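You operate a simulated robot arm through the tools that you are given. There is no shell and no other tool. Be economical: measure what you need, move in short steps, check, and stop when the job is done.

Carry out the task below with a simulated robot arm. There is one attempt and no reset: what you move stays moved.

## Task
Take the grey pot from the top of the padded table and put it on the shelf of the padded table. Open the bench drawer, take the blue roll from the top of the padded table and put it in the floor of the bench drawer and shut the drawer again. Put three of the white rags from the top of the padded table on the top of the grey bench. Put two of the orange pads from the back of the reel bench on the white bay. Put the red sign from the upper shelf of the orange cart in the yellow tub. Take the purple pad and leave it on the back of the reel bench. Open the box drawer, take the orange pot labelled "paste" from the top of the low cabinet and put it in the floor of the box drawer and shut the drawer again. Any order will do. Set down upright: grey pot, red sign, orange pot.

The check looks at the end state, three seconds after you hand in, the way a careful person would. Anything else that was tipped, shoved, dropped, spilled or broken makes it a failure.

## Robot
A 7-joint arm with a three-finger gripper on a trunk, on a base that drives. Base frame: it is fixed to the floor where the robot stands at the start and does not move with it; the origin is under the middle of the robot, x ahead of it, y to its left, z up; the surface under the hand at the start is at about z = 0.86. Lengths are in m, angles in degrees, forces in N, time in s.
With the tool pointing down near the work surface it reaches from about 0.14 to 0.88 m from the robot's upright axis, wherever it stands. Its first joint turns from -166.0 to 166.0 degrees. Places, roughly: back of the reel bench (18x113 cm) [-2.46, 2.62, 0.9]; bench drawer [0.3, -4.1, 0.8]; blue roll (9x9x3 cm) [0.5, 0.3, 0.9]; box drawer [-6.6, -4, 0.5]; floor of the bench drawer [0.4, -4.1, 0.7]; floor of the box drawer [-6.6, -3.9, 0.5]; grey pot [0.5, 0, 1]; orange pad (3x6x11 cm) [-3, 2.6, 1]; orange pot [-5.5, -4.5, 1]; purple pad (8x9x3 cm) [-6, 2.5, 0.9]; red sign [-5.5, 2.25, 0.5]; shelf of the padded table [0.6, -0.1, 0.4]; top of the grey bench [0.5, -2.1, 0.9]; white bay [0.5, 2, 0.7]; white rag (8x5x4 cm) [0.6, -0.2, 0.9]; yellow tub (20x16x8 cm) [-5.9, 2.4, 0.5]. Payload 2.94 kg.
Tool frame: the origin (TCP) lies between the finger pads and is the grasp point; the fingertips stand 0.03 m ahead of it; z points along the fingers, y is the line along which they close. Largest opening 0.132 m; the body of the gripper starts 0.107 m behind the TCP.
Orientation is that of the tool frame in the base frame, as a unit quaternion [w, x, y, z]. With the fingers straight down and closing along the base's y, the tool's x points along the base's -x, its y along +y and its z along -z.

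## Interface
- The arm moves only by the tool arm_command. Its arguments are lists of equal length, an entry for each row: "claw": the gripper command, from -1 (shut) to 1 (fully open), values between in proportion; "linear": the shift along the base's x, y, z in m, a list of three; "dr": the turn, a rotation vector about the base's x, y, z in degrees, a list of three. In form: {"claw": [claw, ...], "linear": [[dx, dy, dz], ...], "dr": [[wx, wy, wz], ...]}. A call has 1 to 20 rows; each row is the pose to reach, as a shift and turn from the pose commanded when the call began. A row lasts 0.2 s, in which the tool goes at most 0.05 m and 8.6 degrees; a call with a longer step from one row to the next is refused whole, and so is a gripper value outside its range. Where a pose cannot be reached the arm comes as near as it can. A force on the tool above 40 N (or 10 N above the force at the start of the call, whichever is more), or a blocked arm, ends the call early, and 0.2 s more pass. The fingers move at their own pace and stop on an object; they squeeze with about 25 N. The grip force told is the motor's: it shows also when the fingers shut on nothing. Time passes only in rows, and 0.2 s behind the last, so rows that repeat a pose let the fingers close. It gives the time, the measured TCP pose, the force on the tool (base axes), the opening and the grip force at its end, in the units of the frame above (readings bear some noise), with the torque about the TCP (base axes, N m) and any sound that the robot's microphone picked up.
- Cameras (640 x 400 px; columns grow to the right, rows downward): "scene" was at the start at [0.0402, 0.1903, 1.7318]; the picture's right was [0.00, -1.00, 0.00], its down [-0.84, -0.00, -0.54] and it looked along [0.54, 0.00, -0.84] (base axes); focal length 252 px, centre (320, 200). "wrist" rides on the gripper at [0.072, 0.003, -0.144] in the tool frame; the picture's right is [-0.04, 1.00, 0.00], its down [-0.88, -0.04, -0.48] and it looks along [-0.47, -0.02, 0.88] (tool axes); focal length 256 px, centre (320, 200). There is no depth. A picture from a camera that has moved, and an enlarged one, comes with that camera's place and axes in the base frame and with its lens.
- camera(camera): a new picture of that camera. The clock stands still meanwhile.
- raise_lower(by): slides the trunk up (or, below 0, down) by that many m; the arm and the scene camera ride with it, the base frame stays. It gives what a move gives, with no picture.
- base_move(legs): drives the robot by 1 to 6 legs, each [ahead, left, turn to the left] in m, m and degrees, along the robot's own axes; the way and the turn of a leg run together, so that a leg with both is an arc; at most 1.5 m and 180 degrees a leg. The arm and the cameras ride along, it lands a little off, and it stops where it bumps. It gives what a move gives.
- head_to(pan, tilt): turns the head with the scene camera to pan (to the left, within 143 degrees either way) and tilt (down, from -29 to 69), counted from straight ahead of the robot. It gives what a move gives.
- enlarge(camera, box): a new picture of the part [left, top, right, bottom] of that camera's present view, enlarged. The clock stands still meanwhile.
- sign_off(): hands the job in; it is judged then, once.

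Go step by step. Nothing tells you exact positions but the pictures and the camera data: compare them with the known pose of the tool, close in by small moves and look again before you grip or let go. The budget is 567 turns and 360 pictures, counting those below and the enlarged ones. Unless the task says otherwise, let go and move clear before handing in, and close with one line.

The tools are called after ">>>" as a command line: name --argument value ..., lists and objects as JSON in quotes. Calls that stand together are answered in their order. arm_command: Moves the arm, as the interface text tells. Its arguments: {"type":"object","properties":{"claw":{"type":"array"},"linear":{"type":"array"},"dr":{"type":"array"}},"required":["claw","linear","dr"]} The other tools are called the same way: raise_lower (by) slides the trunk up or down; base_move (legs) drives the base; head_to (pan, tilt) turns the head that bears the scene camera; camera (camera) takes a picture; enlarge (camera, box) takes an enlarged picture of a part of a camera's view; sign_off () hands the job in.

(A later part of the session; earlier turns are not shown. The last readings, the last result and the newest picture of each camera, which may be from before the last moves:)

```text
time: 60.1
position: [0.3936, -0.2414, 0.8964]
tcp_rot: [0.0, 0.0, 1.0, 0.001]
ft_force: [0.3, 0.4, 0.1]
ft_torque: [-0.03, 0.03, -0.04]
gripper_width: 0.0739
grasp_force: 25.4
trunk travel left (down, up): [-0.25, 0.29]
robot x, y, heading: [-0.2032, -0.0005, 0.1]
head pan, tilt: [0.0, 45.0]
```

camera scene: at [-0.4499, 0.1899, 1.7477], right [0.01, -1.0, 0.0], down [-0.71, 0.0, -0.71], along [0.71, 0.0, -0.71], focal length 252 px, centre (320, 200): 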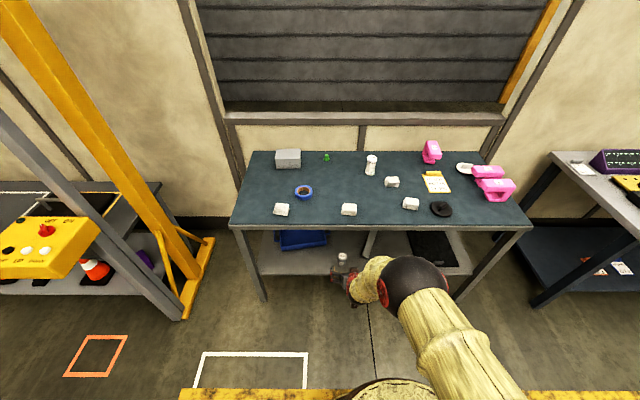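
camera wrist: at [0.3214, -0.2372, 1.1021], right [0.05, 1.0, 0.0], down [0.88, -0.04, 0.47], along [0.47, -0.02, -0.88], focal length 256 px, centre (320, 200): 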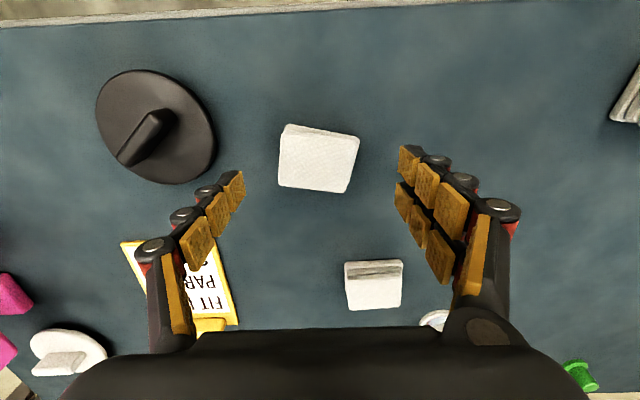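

The rag is gripped at 74 mm. I'll lift, then back out and slide right to the grey bench.

>>> arm_command --claw '[-1, -1, -1, -1, -1, -1, -1, -1]' --linear '[[0, 0, 0.04], [0, 0, 0.08], [0, 0, 0.12], [0, 0, 0.16], [0, 0, 0.2], [-0.05, 0.03, 0.2], [-0.1, 0.06, 0.2], [-0.14, 0.09, 0.2]]' --dr '[[0, 0, 0], [0, 0, 0], [0, 0, 0], [0, 0, 0], [0, 0, 0], [0, 0, 0], [0, 0, 0], [0, 0, 0]]'

>>> base_move --legs '[[-0.35, 0, 0], [0, -0.9, 0], [0, -0.9, 0]]'

>>> head_to --pan 0 --tilt 40

>>> camera --camera "scene"

>>> camera --camera "wrist"

```text
refused: row 6 steps farther than a row can; nothing moved
```

```text
time: 71.0
position: [0.0482, -2.0419, 0.8962]
tcp_rot: [0.0, 0.004, 1.0, 0.001]
ft_force: [0.2, 0.1, -0.5]
ft_torque: [0.01, 0.02, 0.05]
gripper_width: 0.0723
grasp_force: 25.4
trunk travel left (down, up): [-0.25, 0.29]
robot x, y, heading: [-0.5471, -1.7946, 0.1]
head pan, tilt: [0.0, 45.0]
```

```text
time: 71.7
position: [0.0467, -2.0405, 0.8953]
tcp_rot: [-0.001, 0.003, 1.0, 0.001]
ft_force: [0.8, 1.2, -0.7]
ft_torque: [0.04, -0.01, 0.0]
gripper_width: 0.0725
grasp_force: 25.1
trunk travel left (down, up): [-0.25, 0.29]
robot x, y, heading: [-0.549, -1.7962, -0.2]
head pan, tilt: [0.0, 40.0]
```

```text
328 pictures are left
camera scene: at [-0.4917, -1.6064, 1.7549], right [0.0, -1.0, 0.0], down [-0.64, 0.0, -0.77], along [0.77, 0.0, -0.64], focal length 252 px, centre (320, 200)
```

scene: 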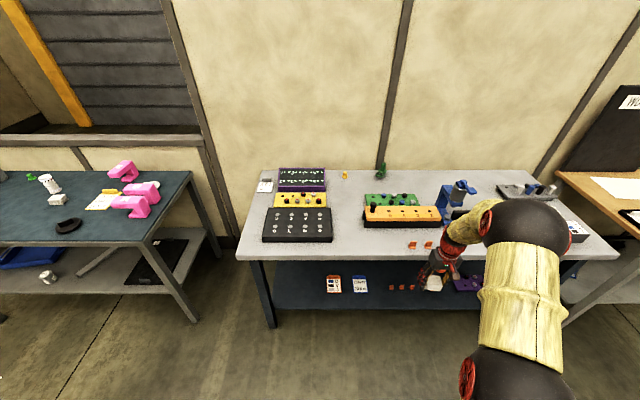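

```text
327 pictures are left
camera wrist: at [-0.0252, -2.0365, 1.0403], right [0.05, 1.0, 0.0], down [0.88, -0.04, 0.47], along [0.47, -0.02, -0.88], focal length 256 px, centre (320, 200)
```

wrist: 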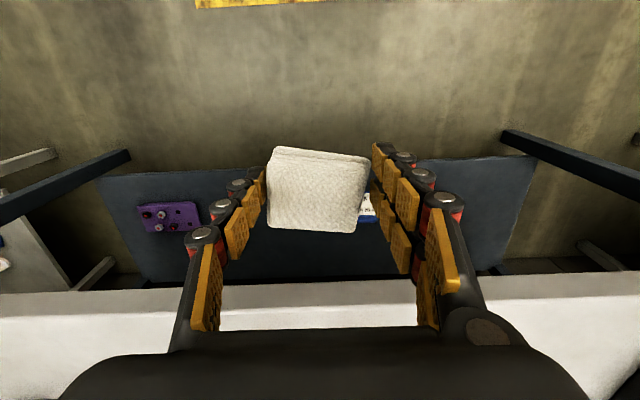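

The lift was refused again (a diagonal step was too long), but the rag is still held and nothing lay in its way. I'll keep steps shorter and not chain from now on; I'll raise it and look for free space on the bench.

>>> arm_command --claw '[-1, -1, -1, -1, -1]' --linear '[[0, 0, 0.045], [0, 0, 0.09], [0, 0, 0.13], [0, 0, 0.17], [0, 0, 0.2]]' --dr '[[0, 0, 0], [0, 0, 0], [0, 0, 0], [0, 0, 0], [0, 0, 0]]'

>>> enlarge --camera "scene" --box '[220, 150, 480, 312]'

>>> enlarge --camera "scene" --box '[0, 130, 240, 300]'

```text
time: 72.9
position: [0.0453, -2.0413, 1.0963]
tcp_rot: [-0.001, 0.004, 1.0, 0.001]
ft_force: [-0.7, 0.2, -0.9]
ft_torque: [0.02, -0.03, -0.03]
gripper_width: 0.0721
grasp_force: 25.0
trunk travel left (down, up): [-0.25, 0.29]
robot x, y, heading: [-0.5518, -1.7978, -0.2]
head pan, tilt: [0.0, 40.0]
```

```text
2.46 times, centred on (350, 231) of scene
camera zoom: at [-0.4922, -1.6062, 1.755], right [0.0, -1.0, 0.0], down [-0.64, 0.0, -0.77], along [0.77, 0.0, -0.64], focal length 621 px, centre (246, 124)
```

zoom: 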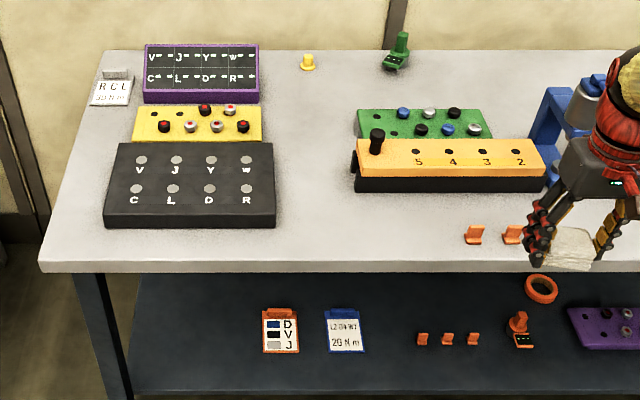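

```text
2.35 times, centred on (120, 215) of scene
camera zoom: at [-0.4922, -1.6062, 1.755], right [0.0, -1.0, 0.0], down [-0.64, 0.0, -0.77], along [0.77, 0.0, -0.64], focal length 593 px, centre (791, 165)
```

zoom: 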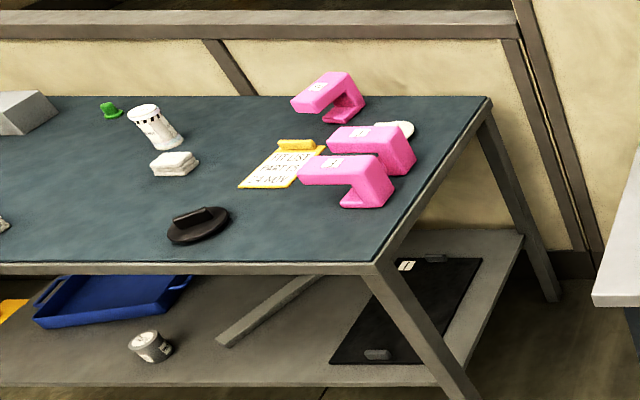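

The bench front is at about x = 0.15, with free patches near (0.25, −1.885), (0.27, −1.74) and (0.5, −1.74). I'll drive forward 0.2 m and shift left to the first patch.

>>> base_move --legs '[[0.2, 0, 0]]'

>>> arm_command --claw '[-1, -1, -1, -1]' --linear '[[0, 0.04, 0], [0, 0.08, 0], [0, 0.12, 0], [0, 0.156, 0]]' --dr '[[0, 0, 0], [0, 0, 0], [0, 0, 0], [0, 0, 0]]'

>>> camera --camera "wrist"

>>> enlarge --camera "scene" --box '[220, 190, 480, 352]'

```text
time: 74.5
position: [0.2479, -2.0422, 1.0941]
tcp_rot: [-0.002, 0.004, 1.0, 0.0]
ft_force: [0.1, 0.6, -0.6]
ft_torque: [0.04, 0.04, 0.01]
gripper_width: 0.0721
grasp_force: 24.5
trunk travel left (down, up): [-0.25, 0.29]
robot x, y, heading: [-0.3462, -1.797, -0.1]
head pan, tilt: [0.0, 40.0]
```

```text
time: 75.5
position: [0.2465, -1.8848, 1.0953]
tcp_rot: [0.0, 0.003, 1.0, 0.001]
ft_force: [0.4, -0.3, -0.1]
ft_torque: [-0.03, 0.0, -0.01]
gripper_width: 0.0717
grasp_force: 24.9
trunk travel left (down, up): [-0.25, 0.29]
robot x, y, heading: [-0.3421, -1.7957, -0.1]
head pan, tilt: [0.0, 40.0]
```

```text
324 pictures are left
camera wrist: at [0.1745, -1.8808, 1.2397], right [0.05, 1.0, 0.0], down [0.88, -0.04, 0.47], along [0.47, -0.02, -0.88], focal length 256 px, centre (320, 200)
```

wrist: 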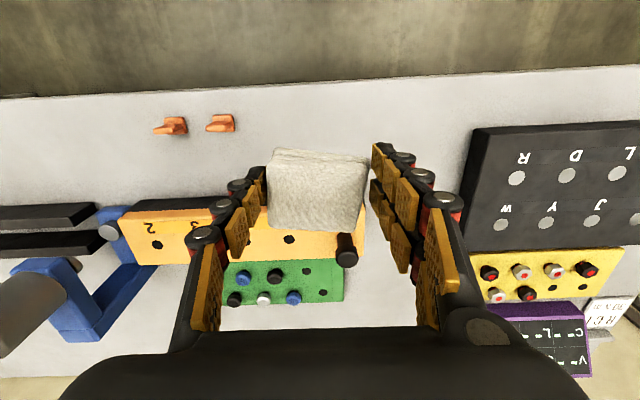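

```text
2.46 times, centred on (350, 271) of scene
camera zoom: at [-0.2907, -1.606, 1.7549], right [0.0, -1.0, 0.0], down [-0.64, 0.0, -0.77], along [0.77, 0.0, -0.64], focal length 621 px, centre (246, 25)
```

zoom: 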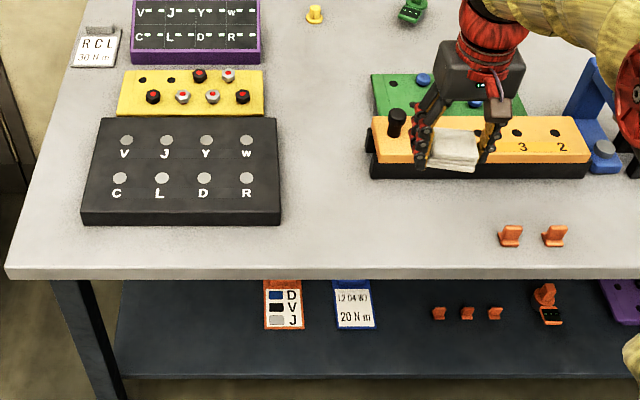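

The bench top comes out at about z = 0.865 with its front edge at x ≈ 0.20, so I'll aim for x ≈ 0.275. Lowering to near contact.

>>> arm_command --claw '[-1, -1, -1, -1, -1]' --linear '[[0.028, 0, -0.03], [0.028, 0, -0.07], [0.028, 0, -0.11], [0.028, 0, -0.15], [0.028, 0, -0.175]]' --dr '[[0, 0, 0], [0, 0, 0], [0, 0, 0], [0, 0, 0], [0, 0, 0]]'

>>> camera --camera "wrist"

```text
time: 76.7
position: [0.2762, -1.8855, 0.9205]
tcp_rot: [-0.001, 0.003, 1.0, 0.001]
ft_force: [0.1, -0.1, -0.5]
ft_torque: [0.01, -0.01, 0.01]
gripper_width: 0.0718
grasp_force: 24.8
trunk travel left (down, up): [-0.25, 0.29]
robot x, y, heading: [-0.3449, -1.7961, 0.1]
head pan, tilt: [0.0, 40.0]
```

```text
322 pictures are left
camera wrist: at [0.2046, -1.8811, 1.0653], right [0.05, 1.0, 0.0], down [0.88, -0.04, 0.47], along [0.47, -0.02, -0.88], focal length 256 px, centre (320, 200)
```

wrist: 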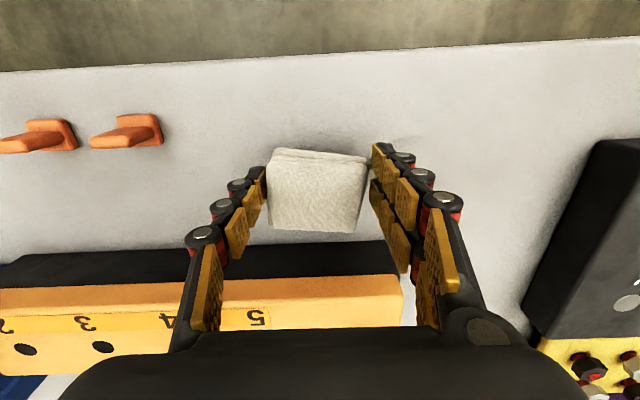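

Good clearance all round. I'll lower to contact.

>>> arm_command --claw '[-1, -1, -1, -1, -1]' --linear '[[0, 0, -0.004], [0, 0, -0.008], [0, 0, -0.012], [0, 0, -0.016], [0, 0, -0.02]]' --dr '[[0, 0, 0], [0, 0, 0], [0, 0, 0], [0, 0, 0], [0, 0, 0]]'

```text
time: 77.9
position: [0.275, -1.886, 0.9001]
tcp_rot: [-0.001, 0.003, 1.0, 0.0]
ft_force: [-0.5, 1.2, -0.2]
ft_torque: [0.03, -0.03, 0.0]
gripper_width: 0.0716
grasp_force: 25.3
trunk travel left (down, up): [-0.25, 0.29]
robot x, y, heading: [-0.3478, -1.7981, -0.2]
head pan, tilt: [0.0, 40.0]
```

>>> arm_command --claw '[-1, -1, -1, -1, -1]' --linear '[[0, 0, -0.002], [0, 0, -0.004], [0, 0, -0.006], [0, 0, -0.008], [0, 0, -0.008]]' --dr '[[0, 0, 0], [0, 0, 0], [0, 0, 0], [0, 0, 0], [0, 0, 0]]'

```text
time: 79.1
position: [0.2749, -1.8858, 0.8957]
tcp_rot: [0.002, 0.003, 1.0, 0.0]
ft_force: [-3.9, 2.5, 28.5]
ft_torque: [0.09, 0.14, -0.36]
gripper_width: 0.0719
grasp_force: 24.9
trunk travel left (down, up): [-0.25, 0.29]
robot x, y, heading: [-0.3482, -1.7926, -0.5]
head pan, tilt: [0.0, 40.0]
```

Contact: the bench top is at 0.86, same as the table. I'll release and rise.

>>> arm_command --claw '[-1, 0, 0.5, 0.5, 0.5, 0.5, 0.5, 0.5]' --linear '[[0, 0, 0.003], [0, 0, 0.004], [0, 0, 0.004], [0, 0, 0.004], [0, 0, 0.04], [0, 0, 0.085], [0, 0, 0.13], [0, 0, 0.17]]' --dr '[[0, 0, 0], [0, 0, 0], [0, 0, 0], [0, 0, 0], [0, 0, 0], [0, 0, 0], [0, 0, 0], [0, 0, 0]]'

>>> camera --camera "wrist"

```text
time: 80.9
position: [0.273, -1.8844, 1.0624]
tcp_rot: [-0.003, 0.003, 1.0, 0.001]
ft_force: [-0.2, 0.5, -1.4]
ft_torque: [0.02, -0.03, 0.01]
gripper_width: 0.0988
grasp_force: 0.1
trunk travel left (down, up): [-0.25, 0.29]
robot x, y, heading: [-0.3459, -1.7994, -0.0]
head pan, tilt: [0.0, 40.0]
```

```text
321 pictures are left
camera wrist: at [0.2021, -1.8804, 1.207], right [0.05, 1.0, 0.0], down [0.88, -0.04, 0.47], along [0.47, -0.02, -0.88], focal length 256 px, centre (320, 200)
```

wrist: 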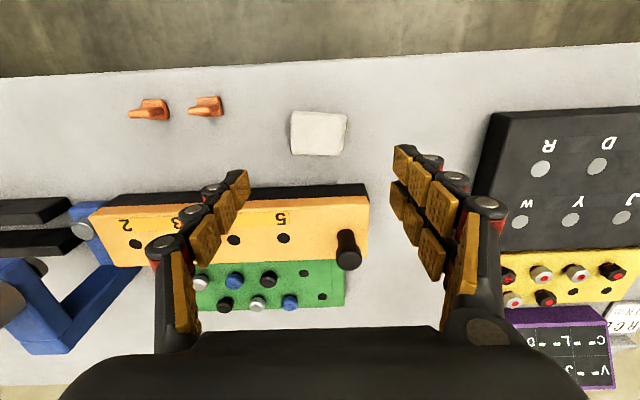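

Rag one is down. I'll back off and look right toward the drawer bench.

>>> base_move --legs '[[-0.3, 0, 0]]'

>>> head_to --pan -70 --tilt 30

>>> camera --camera "scene"

```text
time: 83.0
position: [-0.0286, -1.8852, 1.0635]
tcp_rot: [-0.001, 0.003, 1.0, 0.001]
ft_force: [0.4, -0.8, -0.5]
ft_torque: [0.02, -0.03, -0.05]
gripper_width: 0.0988
grasp_force: 0.1
trunk travel left (down, up): [-0.25, 0.29]
robot x, y, heading: [-0.651, -1.7952, 0.2]
head pan, tilt: [0.0, 40.0]
```

```text
time: 84.4
position: [-0.0272, -1.8839, 1.0629]
tcp_rot: [-0.002, 0.004, 1.0, 0.001]
ft_force: [0.1, -0.3, -0.1]
ft_torque: [-0.04, 0.0, -0.02]
gripper_width: 0.099
grasp_force: 0.0
trunk travel left (down, up): [-0.25, 0.29]
robot x, y, heading: [-0.6438, -1.7975, -0.2]
head pan, tilt: [-70.0, 30.0]
```

```text
320 pictures are left
camera scene: at [-0.6464, -1.6909, 1.7703], right [-0.94, -0.34, 0.0], down [-0.17, 0.47, -0.87], along [0.29, -0.81, -0.5], focal length 252 px, centre (320, 200)
```

scene: 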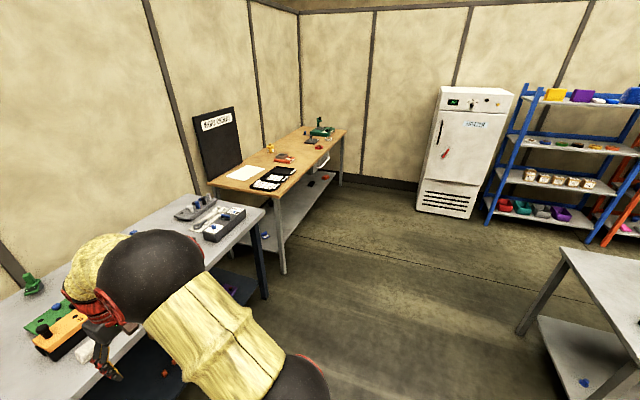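

The wooden bench holds the drawer with a grey handle, and the aisle is clear. I'll slide along to it.

>>> base_move --legs '[[0, -1.15, 0], [0, -1.15, 0]]'

>>> head_to --pan 0 --tilt 40

>>> camera --camera "scene"

```text
time: 95.7
position: [-0.0165, -4.1917, 1.064]
tcp_rot: [-0.001, -0.004, 1.0, 0.001]
ft_force: [1.4, -0.1, 0.4]
ft_torque: [0.03, 0.02, 0.03]
gripper_width: 0.099
grasp_force: 0.0
trunk travel left (down, up): [-0.25, 0.29]
robot x, y, heading: [-0.6373, -4.1083, 0.7]
head pan, tilt: [-70.0, 30.0]
```

```text
time: 97.2
position: [-0.0145, -4.1903, 1.0642]
tcp_rot: [-0.001, -0.003, 1.0, 0.001]
ft_force: [-0.8, 0.0, -0.3]
ft_torque: [0.01, -0.03, -0.03]
gripper_width: 0.0989
grasp_force: 0.0
trunk travel left (down, up): [-0.25, 0.29]
robot x, y, heading: [-0.6394, -4.1093, 0.9]
head pan, tilt: [0.0, 40.0]
```

```text
319 pictures are left
camera scene: at [-0.5851, -3.9195, 1.755], right [0.01, -1.0, 0.0], down [-0.64, -0.01, -0.77], along [0.77, 0.01, -0.64], focal length 252 px, centre (320, 200)
```

scene: 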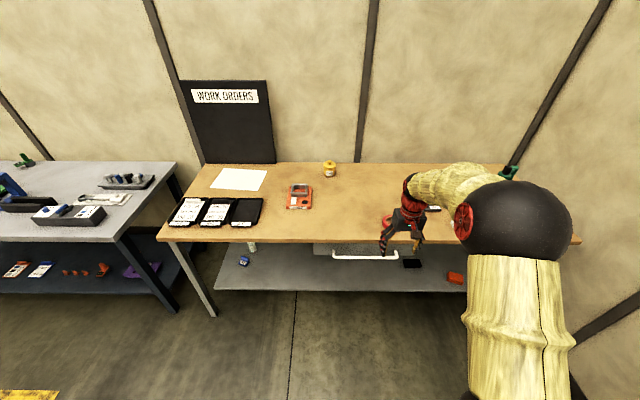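

>>> enlarge --camera "scene" --box '[280, 180, 460, 292]'

>>> camera --camera "wrist"

```text
3.56 times, centred on (370, 236) of scene
camera zoom: at [-0.5851, -3.9195, 1.755], right [0.01, -1.0, 0.0], down [-0.64, -0.01, -0.77], along [0.77, 0.01, -0.64], focal length 896 px, centre (142, 72)
```

zoom: 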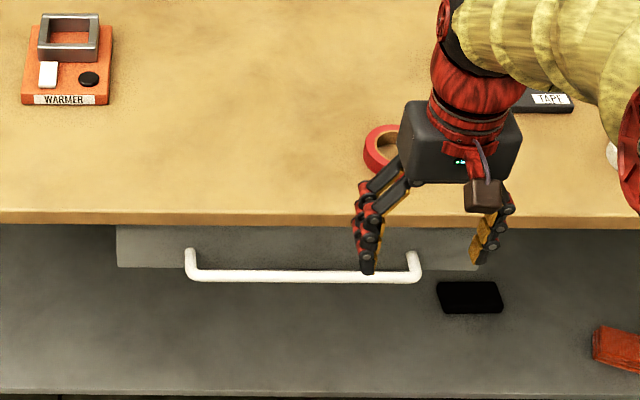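

```text
317 pictures are left
camera wrist: at [-0.0879, -4.1868, 1.2068], right [0.04, 1.0, 0.0], down [0.88, -0.03, 0.47], along [0.47, -0.02, -0.88], focal length 256 px, centre (320, 200)
```

wrist: 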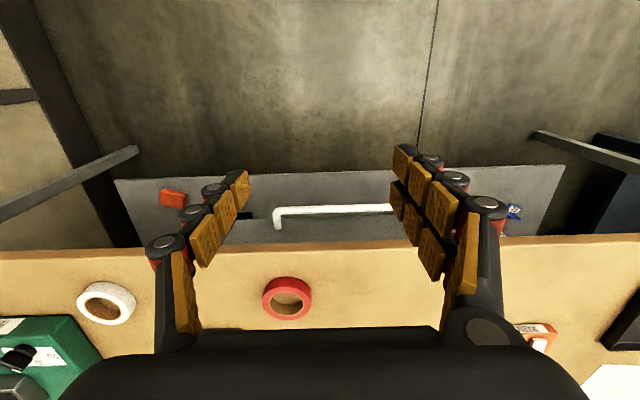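

The handle is a horizontal bar, centre about (0.143, −4.12, 0.806), standing some 5 cm in front of the bench. I'll turn the tool 90° so it closes along x, and come above the bar.

>>> arm_command --claw '[-0.2, -0.2, -0.2, -0.2, -0.2, -0.2, -0.2, -0.2, -0.2, -0.2, -0.2]' --linear '[[0.01, 0.007, 0], [0.025, 0.014, 0], [0.04, 0.021, 0], [0.055, 0.028, 0], [0.07, 0.035, -0.005], [0.085, 0.042, -0.015], [0.1, 0.05, -0.025], [0.115, 0.055, -0.035], [0.13, 0.06, -0.045], [0.145, 0.065, -0.055], [0.158, 0.07, -0.064]]' --dr '[[0, 0, 8.2], [0, 0, 16.4], [0, 0, 24.6], [0, 0, 32.8], [0, 0, 41], [0, 0, 49.2], [0, 0, 57.4], [0, 0, 65.6], [0, 0, 73.8], [0, 0, 82], [0, 0, 90]]'

>>> camera --camera "wrist"

>>> enlarge --camera "scene" --box '[280, 180, 460, 292]'

```text
time: 99.5
position: [0.1438, -4.1196, 0.9978]
tcp_rot: [0.002, 0.711, -0.704, 0.0]
ft_force: [0.5, 0.0, -1.2]
ft_torque: [-0.04, 0.01, 0.02]
gripper_width: 0.0529
grasp_force: 0.1
trunk travel left (down, up): [-0.25, 0.29]
robot x, y, heading: [-0.6407, -4.11, 0.8]
head pan, tilt: [0.0, 40.0]
```

```text
316 pictures are left
camera wrist: at [0.1409, -4.1909, 1.1426], right [-1.0, 0.03, 0.0], down [0.03, 0.88, 0.47], along [0.01, 0.47, -0.88], focal length 256 px, centre (320, 200)
```

wrist: 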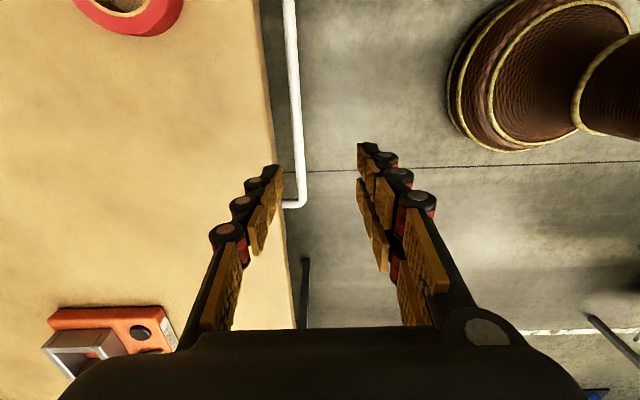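

```text
3.56 times, centred on (370, 236) of scene
camera zoom: at [-0.5846, -3.9194, 1.7549], right [0.01, -1.0, 0.0], down [-0.64, -0.01, -0.77], along [0.77, 0.01, -0.64], focal length 896 px, centre (142, 72)
```

zoom: 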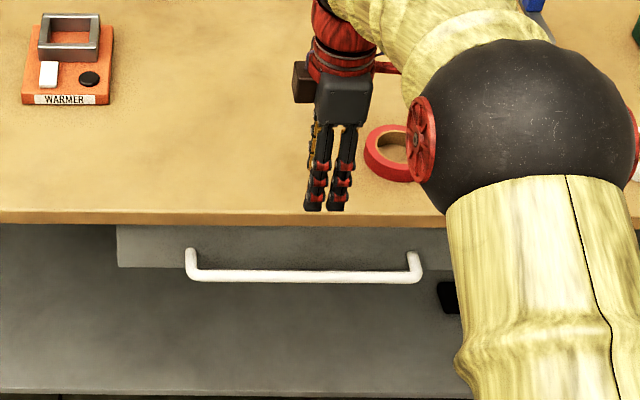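

From above the bar reads at about x = 0.176, z = 0.76, too close under the bench edge for a vertical grip. I'll tilt the tool 45° so it comes in from the front.

>>> arm_command --claw '[-0.2, -0.2, -0.2, -0.2, -0.2, -0.2]' --linear '[[-0.04, 0, 0], [-0.07, 0, -0.03], [-0.08, 0, -0.07], [-0.08, 0, -0.11], [-0.07, 0, -0.145], [-0.055, 0, -0.158]]' --dr '[[0, -8, 0], [0, -16, 0], [0, -24, 0], [0, -32, 0], [0, -40, 0], [0, -45, 0]]'

>>> camera --camera "wrist"

>>> enlarge --camera "scene" --box '[280, 180, 460, 292]'

```text
time: 101.0
position: [0.092, -4.1202, 0.8473]
tcp_rot: [-0.273, 0.653, -0.65, 0.276]
ft_force: [0.3, -0.8, 2.9]
ft_torque: [-0.01, 0.27, 0.02]
gripper_width: 0.0524
grasp_force: 0.0
out of reach, approached as far as the arm can: row 5
trunk travel left (down, up): [-0.25, 0.29]
robot x, y, heading: [-0.64, -4.1111, 0.4]
head pan, tilt: [0.0, 40.0]
```

```text
314 pictures are left
camera wrist: at [-0.0124, -4.1916, 0.9469], right [-0.7, 0.04, -0.71], down [-0.32, 0.88, 0.35], along [0.64, 0.47, -0.6], focal length 256 px, centre (320, 200)
```

wrist: 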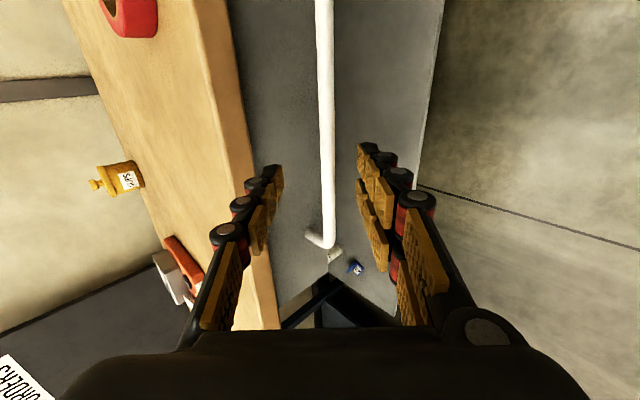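

```text
3.56 times, centred on (370, 236) of scene
camera zoom: at [-0.5865, -3.9192, 1.7551], right [0.01, -1.0, 0.0], down [-0.64, -0.01, -0.77], along [0.77, 0.01, -0.64], focal length 896 px, centre (142, 72)
```

zoom: 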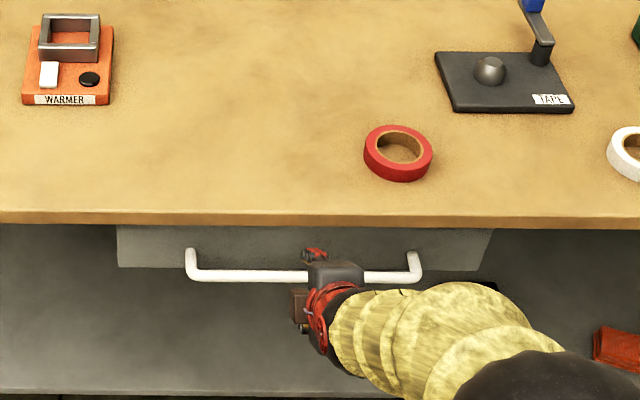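

The bar lies right on the finger plane, about 12 cm ahead. I'll advance 9 cm and look.

>>> arm_command --claw '[-0.2, -0.2, -0.2]' --linear '[[0.02, 0, -0.024], [0.04, 0, -0.046], [0.06, 0, -0.067]]' --dr '[[0, 0, 0], [0, 0, 0], [0, 0, 0]]'

>>> camera --camera "wrist"

>>> enlarge --camera "scene" --box '[280, 180, 460, 292]'

```text
time: 101.8
position: [0.1464, -4.1182, 0.7734]
tcp_rot: [-0.268, 0.656, -0.651, 0.272]
ft_force: [0.1, -0.4, -0.2]
ft_torque: [-0.01, 0.03, 0.01]
gripper_width: 0.0528
grasp_force: 0.0
trunk travel left (down, up): [-0.25, 0.29]
robot x, y, heading: [-0.6372, -4.1086, 0.7]
head pan, tilt: [0.0, 40.0]
```

```text
312 pictures are left
camera wrist: at [0.0445, -4.1909, 0.8738], right [-0.71, 0.04, -0.71], down [-0.31, 0.88, 0.36], along [0.63, 0.47, -0.61], focal length 256 px, centre (320, 200)
```

wrist: 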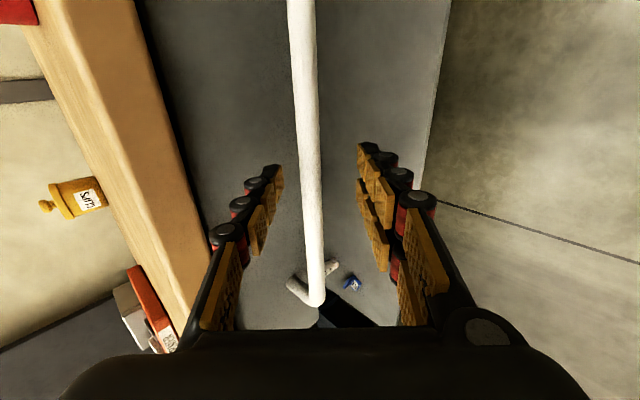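

```text
3.56 times, centred on (370, 236) of scene
camera zoom: at [-0.585, -3.9194, 1.7549], right [0.01, -1.0, 0.0], down [-0.64, -0.01, -0.77], along [0.77, 0.01, -0.64], focal length 896 px, centre (142, 72)
```

zoom: 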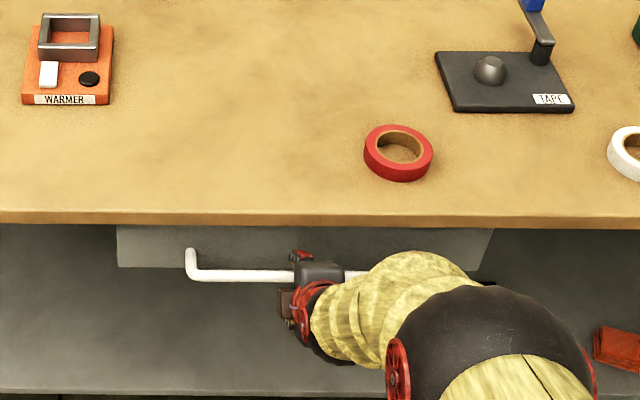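

The bar is now about 4 cm ahead and slightly up. I'll move in and close.

>>> arm_command --claw '[-0.2, -0.2, -0.2, -1, -1, -1, -1]' --linear '[[0.014, 0, -0.003], [0.023, 0, -0.01], [0.033, 0, -0.018], [0.033, 0, -0.018], [0.033, 0, -0.018], [0.033, 0, -0.018], [0.033, 0, -0.018]]' --dr '[[0, 0, 0], [0, 0, 0], [0, 0, 0], [0, 0, 0], [0, 0, 0], [0, 0, 0], [0, 0, 0]]'

>>> camera --camera "wrist"

```text
time: 103.3
position: [0.1776, -4.1203, 0.7537]
tcp_rot: [-0.267, 0.655, -0.652, 0.271]
ft_force: [-5.2, 0.4, -5.5]
ft_torque: [0.43, 0.01, -0.39]
gripper_width: 0.0139
grasp_force: 27.1
trunk travel left (down, up): [-0.25, 0.29]
robot x, y, heading: [-0.6339, -4.1093, 0.7]
head pan, tilt: [0.0, 40.0]
```

```text
310 pictures are left
camera wrist: at [0.0752, -4.1912, 0.8541], right [-0.71, 0.04, -0.7], down [-0.31, 0.88, 0.36], along [0.63, 0.47, -0.61], focal length 256 px, centre (320, 200)
```

wrist: 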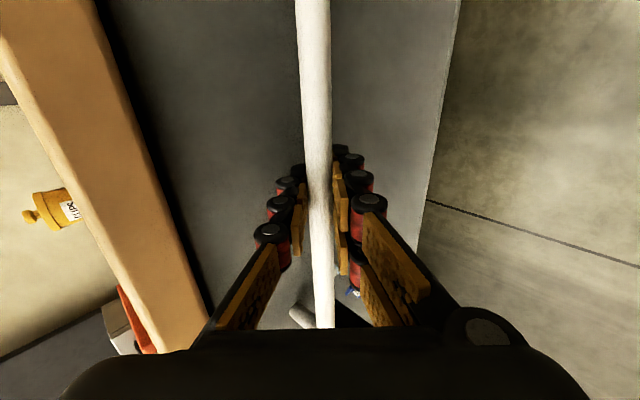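

I have the bar (14 mm). I'll pull 10 cm with the arm first.

>>> arm_command --claw '[-1, -1, -1, -1, -1, -1]' --linear '[[-0.01, 0, 0], [-0.025, 0, 0], [-0.045, 0, 0], [-0.065, 0, 0], [-0.085, 0, 0], [-0.1, 0, 0]]' --dr '[[0, 0, 0], [0, 0, 0], [0, 0, 0], [0, 0, 0], [0, 0, 0], [0, 0, 0]]'

>>> enlarge --camera "scene" --box '[280, 180, 460, 292]'

```text
time: 104.8
position: [0.08, -4.1199, 0.7531]
tcp_rot: [-0.267, 0.656, -0.652, 0.271]
ft_force: [-1.4, 4.9, -17.8]
ft_torque: [0.69, 0.04, -0.69]
gripper_width: 0.0133
grasp_force: 40.0
trunk travel left (down, up): [-0.25, 0.29]
robot x, y, heading: [-0.6379, -4.1099, 0.6]
head pan, tilt: [0.0, 40.0]
```

```text
3.56 times, centred on (370, 236) of scene
camera zoom: at [-0.5837, -3.9191, 1.7548], right [0.01, -1.0, 0.0], down [-0.64, -0.01, -0.77], along [0.77, 0.01, -0.64], focal length 896 px, centre (142, 72)
```

zoom: 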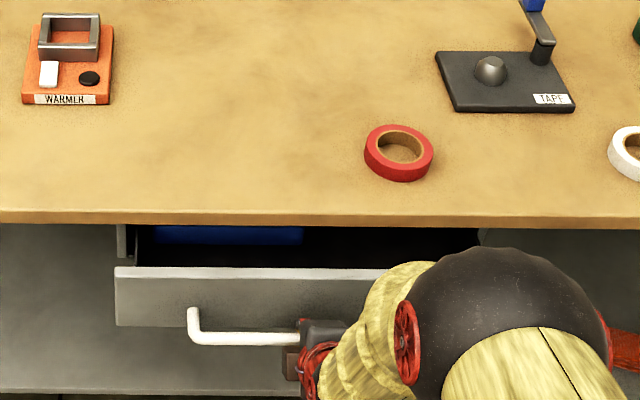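

The drawer slides smoothly. I'll pull another 16 cm by backing the base.

>>> base_move --legs '[[-0.16, 0, 0]]'

>>> enlarge --camera "scene" --box '[260, 150, 500, 300]'

```text
time: 106.5
position: [-0.0808, -4.12, 0.7535]
tcp_rot: [-0.268, 0.656, -0.652, 0.27]
ft_force: [-1.2, 1.4, -2.6]
ft_torque: [0.69, -0.02, -0.36]
gripper_width: 0.0136
grasp_force: 40.1
trunk travel left (down, up): [-0.25, 0.29]
robot x, y, heading: [-0.7992, -4.1117, 0.9]
head pan, tilt: [0.0, 40.0]
stopped in leg 1: the force on the tool passed its limit at 42 N (the readings are from after the stop); the commanded pose is now the measured one
```

```text
2.67 times, centred on (380, 225) of scene
camera zoom: at [-0.7443, -3.9208, 1.755], right [0.01, -1.0, 0.0], down [-0.64, -0.01, -0.77], along [0.77, 0.01, -0.64], focal length 672 px, centre (160, 133)
```

zoom: 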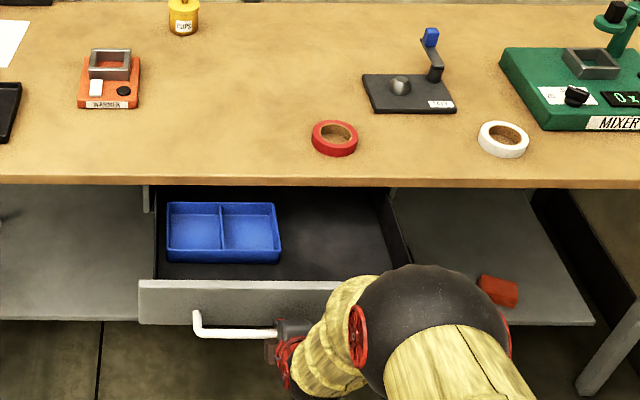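

The drawer is open about 26 cm, with free floor right of the blue tray. I'll let go and retreat along the tool axis.

>>> arm_command --claw '[-0.3, -0.2, -0.2, -0.2, -0.2, -0.2, 0, 0.5]' --linear '[[0, 0, 0], [0, 0, 0], [0, 0, 0], [-0.03, 0, 0.03], [-0.05, 0, 0.06], [-0.05, 0, 0.1], [-0.05, 0, 0.145], [-0.05, 0, 0.19]]' --dr '[[0, 0, 0], [0, 0, 0], [0, 0, 0], [0, 0, 0], [0, 0, 0], [0, 0, 0], [0, 0, 0], [0, 0, 0]]'

>>> camera --camera "scene"

```text
time: 108.3
position: [-0.1312, -4.1206, 0.944]
tcp_rot: [-0.267, 0.657, -0.651, 0.27]
ft_force: [-0.9, -0.2, -0.3]
ft_torque: [0.02, -0.06, 0.03]
gripper_width: 0.0911
grasp_force: 0.1
trunk travel left (down, up): [-0.25, 0.29]
robot x, y, heading: [-0.7943, -4.109, 0.8]
head pan, tilt: [0.0, 40.0]
```

```text
307 pictures are left
camera scene: at [-0.745, -3.9209, 1.755], right [0.01, -1.0, 0.0], down [-0.64, -0.01, -0.77], along [0.77, 0.01, -0.64], focal length 252 px, centre (320, 200)
```

scene: 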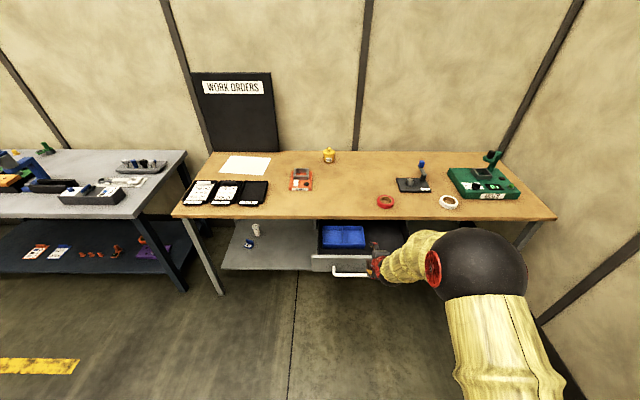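

Now I'll turn the tool back to vertical and raise it, in two moves.

>>> arm_command --claw '[1, 1, 1, 1, 1, 1]' --linear '[[0, 0, 0.03], [0, 0, 0.06], [0, 0, 0.09], [0, 0, 0.12], [0, 0, 0.14], [0, 0, 0.15]]' --dr '[[0, 8, 0], [0, 16, 0], [0, 24, 0], [0, 32, 0], [0, 40, 0], [0, 45, 0]]'

>>> arm_command --claw '[1, 1, 1, 1, 1, 1, 1, 1, 1, 1, 1]' --linear '[[0, 0, 0], [0, 0, 0], [0, 0, 0], [0, 0, 0], [0, 0, 0], [0, 0, 0], [0, 0, 0], [0, 0, 0], [0, 0, 0], [0, 0, 0], [0, 0, 0]]' --dr '[[0, 0, -8.2], [0, 0, -16.4], [0, 0, -24.6], [0, 0, -32.8], [0, 0, -41], [0, 0, -49.2], [0, 0, -57.4], [0, 0, -65.6], [0, 0, -73.8], [0, 0, -82], [0, 0, -90]]'

>>> enlarge --camera "scene" --box '[260, 150, 500, 300]'

```text
time: 109.8
position: [-0.1295, -4.1209, 1.0935]
tcp_rot: [0.003, 0.71, -0.704, -0.002]
ft_force: [0.6, 0.0, -0.7]
ft_torque: [-0.02, 0.03, -0.05]
gripper_width: 0.1318
grasp_force: 0.2
out of reach, approached as far as the arm can: row 2
trunk travel left (down, up): [-0.25, 0.29]
robot x, y, heading: [-0.7969, -4.1107, 0.5]
head pan, tilt: [0.0, 40.0]
```

```text
time: 112.2
position: [-0.1306, -4.1209, 1.0927]
tcp_rot: [0.0, -0.004, 1.0, 0.002]
ft_force: [0.1, 0.5, -0.7]
ft_torque: [0.01, -0.01, 0.0]
gripper_width: 0.132
grasp_force: 0.0
trunk travel left (down, up): [-0.25, 0.29]
robot x, y, heading: [-0.7998, -4.1088, 0.6]
head pan, tilt: [0.0, 40.0]
```

```text
2.67 times, centred on (380, 225) of scene
camera zoom: at [-0.7444, -3.9209, 1.7549], right [0.01, -1.0, 0.0], down [-0.64, -0.01, -0.77], along [0.77, 0.01, -0.64], focal length 672 px, centre (160, 133)
```

zoom: 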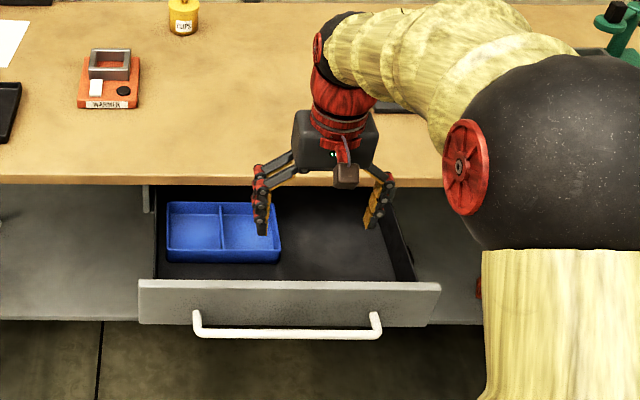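

The drawer is ready. I'll drive back to the padded table for the blue roll.

>>> base_move --legs '[[0.2, 1.4, -0.6], [0, 1.4, 0], [0, 1.4, 0]]'

>>> camera --camera "scene"

```text
time: 132.4
position: [-0.0013, 0.0993, 1.094]
tcp_rot: [0.0, -0.01, 1.0, 0.002]
ft_force: [-0.2, -0.7, -0.6]
ft_torque: [-0.03, -0.02, 0.02]
gripper_width: 0.1318
grasp_force: 0.0
trunk travel left (down, up): [-0.25, 0.29]
robot x, y, heading: [-0.6701, 0.0978, 1.6]
head pan, tilt: [0.0, 40.0]
```

```text
305 pictures are left
camera scene: at [-0.6176, 0.2923, 1.7549], right [0.02, -1.0, 0.0], down [-0.64, -0.01, -0.77], along [0.77, 0.02, -0.64], focal length 252 px, centre (320, 200)
```

scene: 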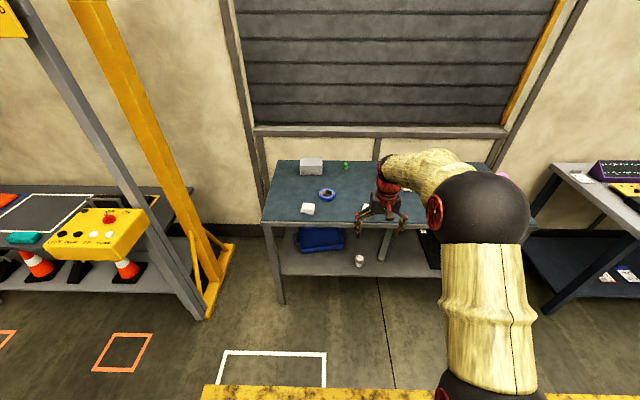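

>>> base_move --legs '[[0.45, 0.05, -1.6]]'

>>> camera --camera "wrist"

```text
time: 135.1
position: [0.4425, 0.1379, 1.0928]
tcp_rot: [0.0, 0.001, 1.0, 0.002]
ft_force: [-0.1, 0.1, -0.2]
ft_torque: [0.0, 0.02, 0.01]
gripper_width: 0.1319
grasp_force: 0.0
trunk travel left (down, up): [-0.25, 0.29]
robot x, y, heading: [-0.2268, 0.1529, -0.2]
head pan, tilt: [0.0, 40.0]
```

```text
304 pictures are left
camera wrist: at [0.371, 0.1419, 1.2375], right [0.05, 1.0, 0.0], down [0.88, -0.04, 0.47], along [0.47, -0.02, -0.88], focal length 256 px, centre (320, 200)
```

wrist: 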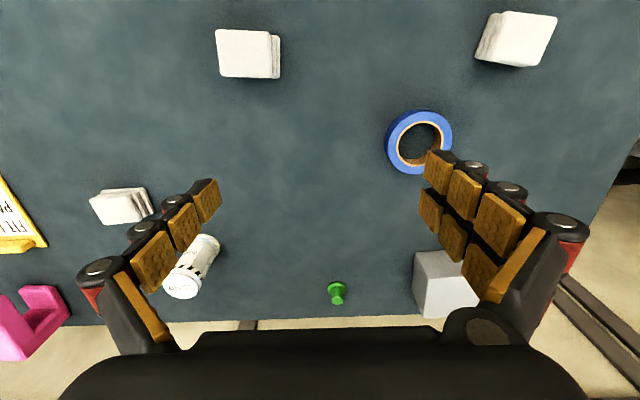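

The roll is at (0.475, 0.277). I'll move over it and descend partway.

>>> arm_command --claw '[1, 1, 1, 1, 1, 1]' --linear '[[0.01, 0.04, 0], [0.02, 0.08, 0], [0.033, 0.115, -0.02], [0.033, 0.139, -0.05], [0.033, 0.139, -0.09], [0.033, 0.139, -0.13]]' --dr '[[0, 0, 0], [0, 0, 0], [0, 0, 0], [0, 0, 0], [0, 0, 0], [0, 0, 0]]'

>>> camera --camera "wrist"

```text
time: 136.5
position: [0.4757, 0.2774, 0.9613]
tcp_rot: [0.0, 0.003, 1.0, 0.003]
ft_force: [0.5, 0.3, 0.2]
ft_torque: [0.01, 0.05, -0.01]
gripper_width: 0.1315
grasp_force: 0.0
trunk travel left (down, up): [-0.25, 0.29]
robot x, y, heading: [-0.2216, 0.154, -0.1]
head pan, tilt: [0.0, 40.0]
```

```text
303 pictures are left
camera wrist: at [0.4036, 0.2804, 1.1068], right [0.05, 1.0, 0.0], down [0.88, -0.04, 0.48], along [0.47, -0.02, -0.88], focal length 256 px, centre (320, 200)
```

wrist: 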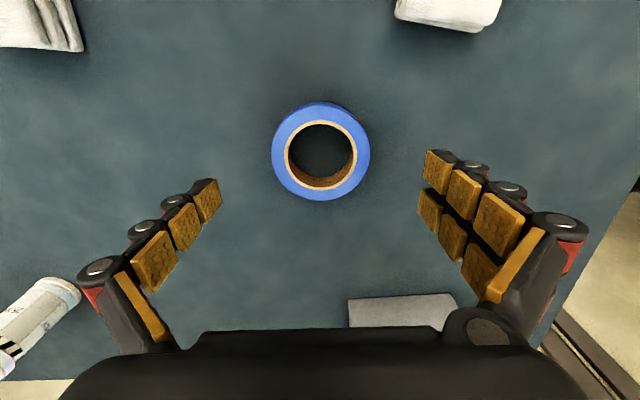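

Centred. I'll descend to z ≈ 0.893 and close.

>>> arm_command --claw '[1, 1, -1, -1, -1, -1, -1]' --linear '[[-0.003, 0, -0.035], [-0.003, 0, -0.068], [-0.003, 0, -0.068], [-0.003, 0, -0.068], [-0.003, 0, -0.068], [-0.003, 0, -0.068], [-0.003, 0, -0.068]]' --dr '[[0, 0, 0], [0, 0, 0], [0, 0, 0], [0, 0, 0], [0, 0, 0], [0, 0, 0], [0, 0, 0]]'

>>> arm_command --claw '[-1, -1, -1, -1, -1, -1]' --linear '[[0, 0, 0.03], [0, 0, 0.07], [0, 0, 0.11], [0, 0, 0.15], [0, 0, 0.19], [0, 0, 0.2]]' --dr '[[0, 0, 0], [0, 0, 0], [0, 0, 0], [0, 0, 0], [0, 0, 0], [0, 0, 0]]'

>>> camera --camera "wrist"

```text
time: 138.1
position: [0.4729, 0.2768, 0.8952]
tcp_rot: [0.0, 0.002, 1.0, 0.001]
ft_force: [-0.7, 0.2, 3.2]
ft_torque: [-0.02, 0.04, -0.03]
gripper_width: 0.0853
grasp_force: 24.7
trunk travel left (down, up): [-0.25, 0.29]
robot x, y, heading: [-0.2227, 0.1539, 0.0]
head pan, tilt: [0.0, 40.0]
```

```text
time: 139.5
position: [0.4721, 0.2766, 1.0965]
tcp_rot: [0.0, 0.002, 1.0, 0.002]
ft_force: [-0.2, -0.4, -0.4]
ft_torque: [0.0, 0.0, 0.01]
gripper_width: 0.0855
grasp_force: 25.1
trunk travel left (down, up): [-0.25, 0.29]
robot x, y, heading: [-0.2218, 0.1585, -0.2]
head pan, tilt: [0.0, 40.0]
```

```text
302 pictures are left
camera wrist: at [0.4004, 0.2806, 1.24], right [0.05, 1.0, 0.0], down [0.88, -0.04, 0.47], along [0.47, -0.02, -0.88], focal length 256 px, centre (320, 200)
```

wrist: 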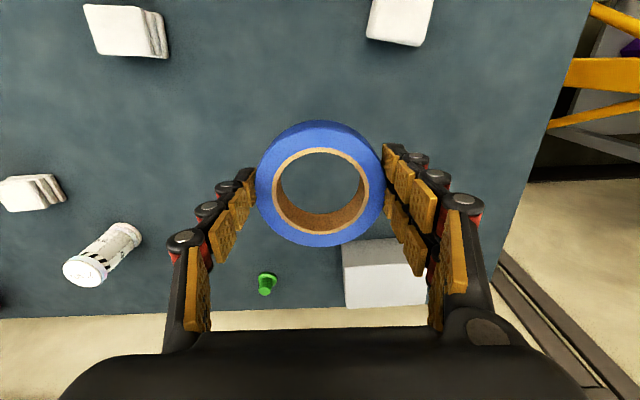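

Roll held. Driving to the drawer bench.

>>> base_move --legs '[[-0.45, 0, 0], [0, -1.45, 0], [0, -1.45, 0], [0, -1.45, 0]]'

>>> enlarge --camera "scene" --box '[200, 150, 520, 350]'

>>> camera --camera "wrist"

```text
time: 162.8
position: [0.0296, -4.094, 1.0949]
tcp_rot: [0.0, -0.001, 1.0, 0.002]
ft_force: [-0.4, -0.2, -0.6]
ft_torque: [0.03, -0.03, 0.01]
gripper_width: 0.0844
grasp_force: 24.9
trunk travel left (down, up): [-0.25, 0.29]
robot x, y, heading: [-0.667, -4.2183, 0.4]
head pan, tilt: [0.0, 40.0]
```

```text
2.00 times, centred on (360, 250) of scene
camera zoom: at [-0.6116, -4.0287, 1.7549], right [0.0, -1.0, 0.0], down [-0.64, 0.0, -0.77], along [0.77, 0.0, -0.64], focal length 504 px, centre (240, 100)
```

zoom: 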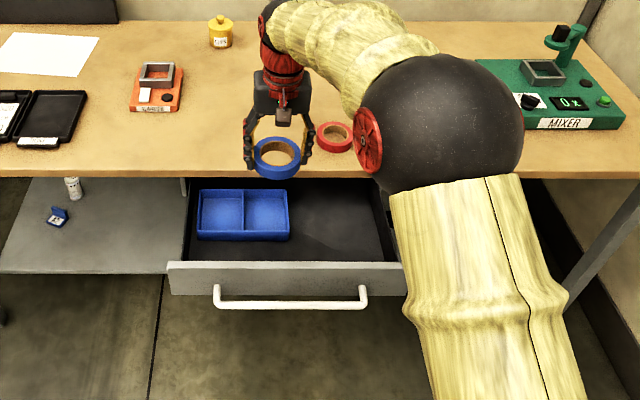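

```text
300 pictures are left
camera wrist: at [-0.0418, -4.0908, 1.2395], right [0.04, 1.0, 0.0], down [0.88, -0.04, 0.48], along [0.47, -0.02, -0.88], focal length 256 px, centre (320, 200)
```

wrist: 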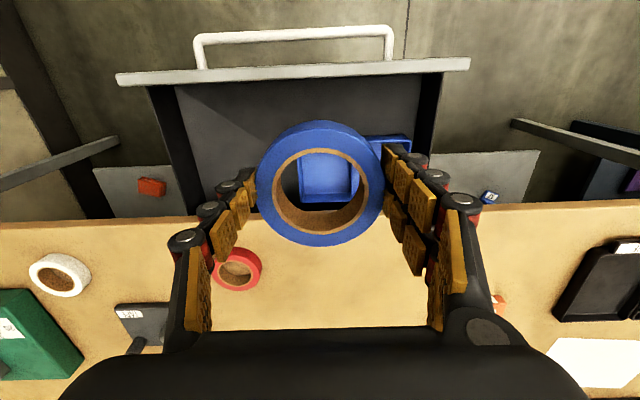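

The free drawer floor spans about y −4.155 to −4.345 and x −0.015 to 0.20. I'll move over (0.085, −4.25) and descend to above the rim.

>>> arm_command --claw '[-1, -1, -1, -1, -1, -1, -1, -1]' --linear '[[0.012, -0.04, 0], [0.025, -0.08, 0], [0.04, -0.12, 0], [0.055, -0.156, 0], [0.055, -0.156, -0.045], [0.055, -0.156, -0.09], [0.055, -0.156, -0.135], [0.055, -0.156, -0.18]]' --dr '[[0, 0, 0], [0, 0, 0], [0, 0, 0], [0, 0, 0], [0, 0, 0], [0, 0, 0], [0, 0, 0], [0, 0, 0]]'

>>> camera --camera "wrist"

>>> enlarge --camera "scene" --box '[270, 200, 430, 300]'

```text
time: 164.6
position: [0.0858, -4.2511, 0.9143]
tcp_rot: [0.002, -0.001, 1.0, 0.002]
ft_force: [0.8, -0.8, -0.1]
ft_torque: [-0.01, 0.09, -0.03]
gripper_width: 0.0842
grasp_force: 25.1
trunk travel left (down, up): [-0.25, 0.29]
robot x, y, heading: [-0.6655, -4.2179, 0.2]
head pan, tilt: [0.0, 40.0]
```

```text
299 pictures are left
camera wrist: at [0.0131, -4.2476, 1.0595], right [0.04, 1.0, 0.0], down [0.88, -0.04, 0.48], along [0.48, -0.02, -0.88], focal length 256 px, centre (320, 200)
```

wrist: 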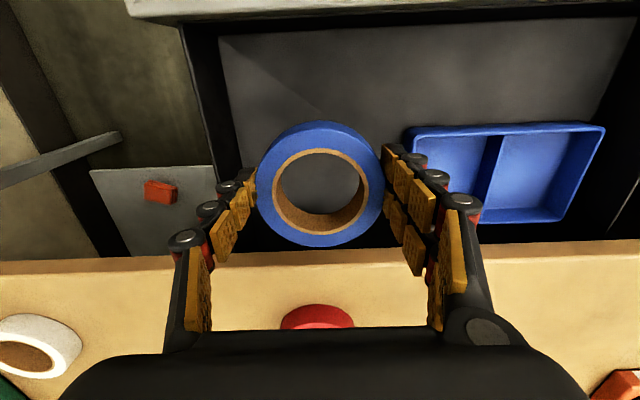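

```text
4.00 times, centred on (350, 250) of scene
camera zoom: at [-0.6107, -4.0287, 1.7549], right [0.0, -1.0, 0.0], down [-0.64, 0.0, -0.77], along [0.77, 0.0, -0.64], focal length 1009 px, centre (200, 0)
```

zoom: 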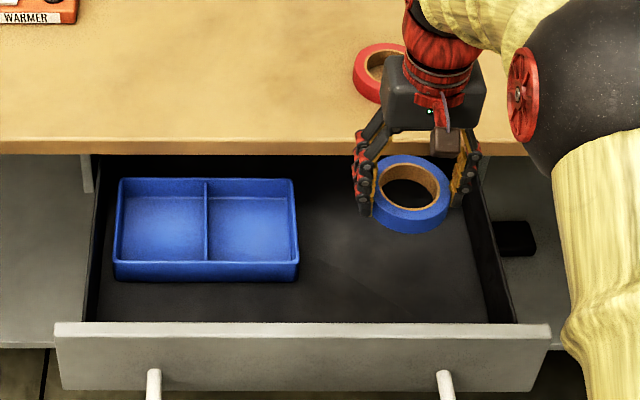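

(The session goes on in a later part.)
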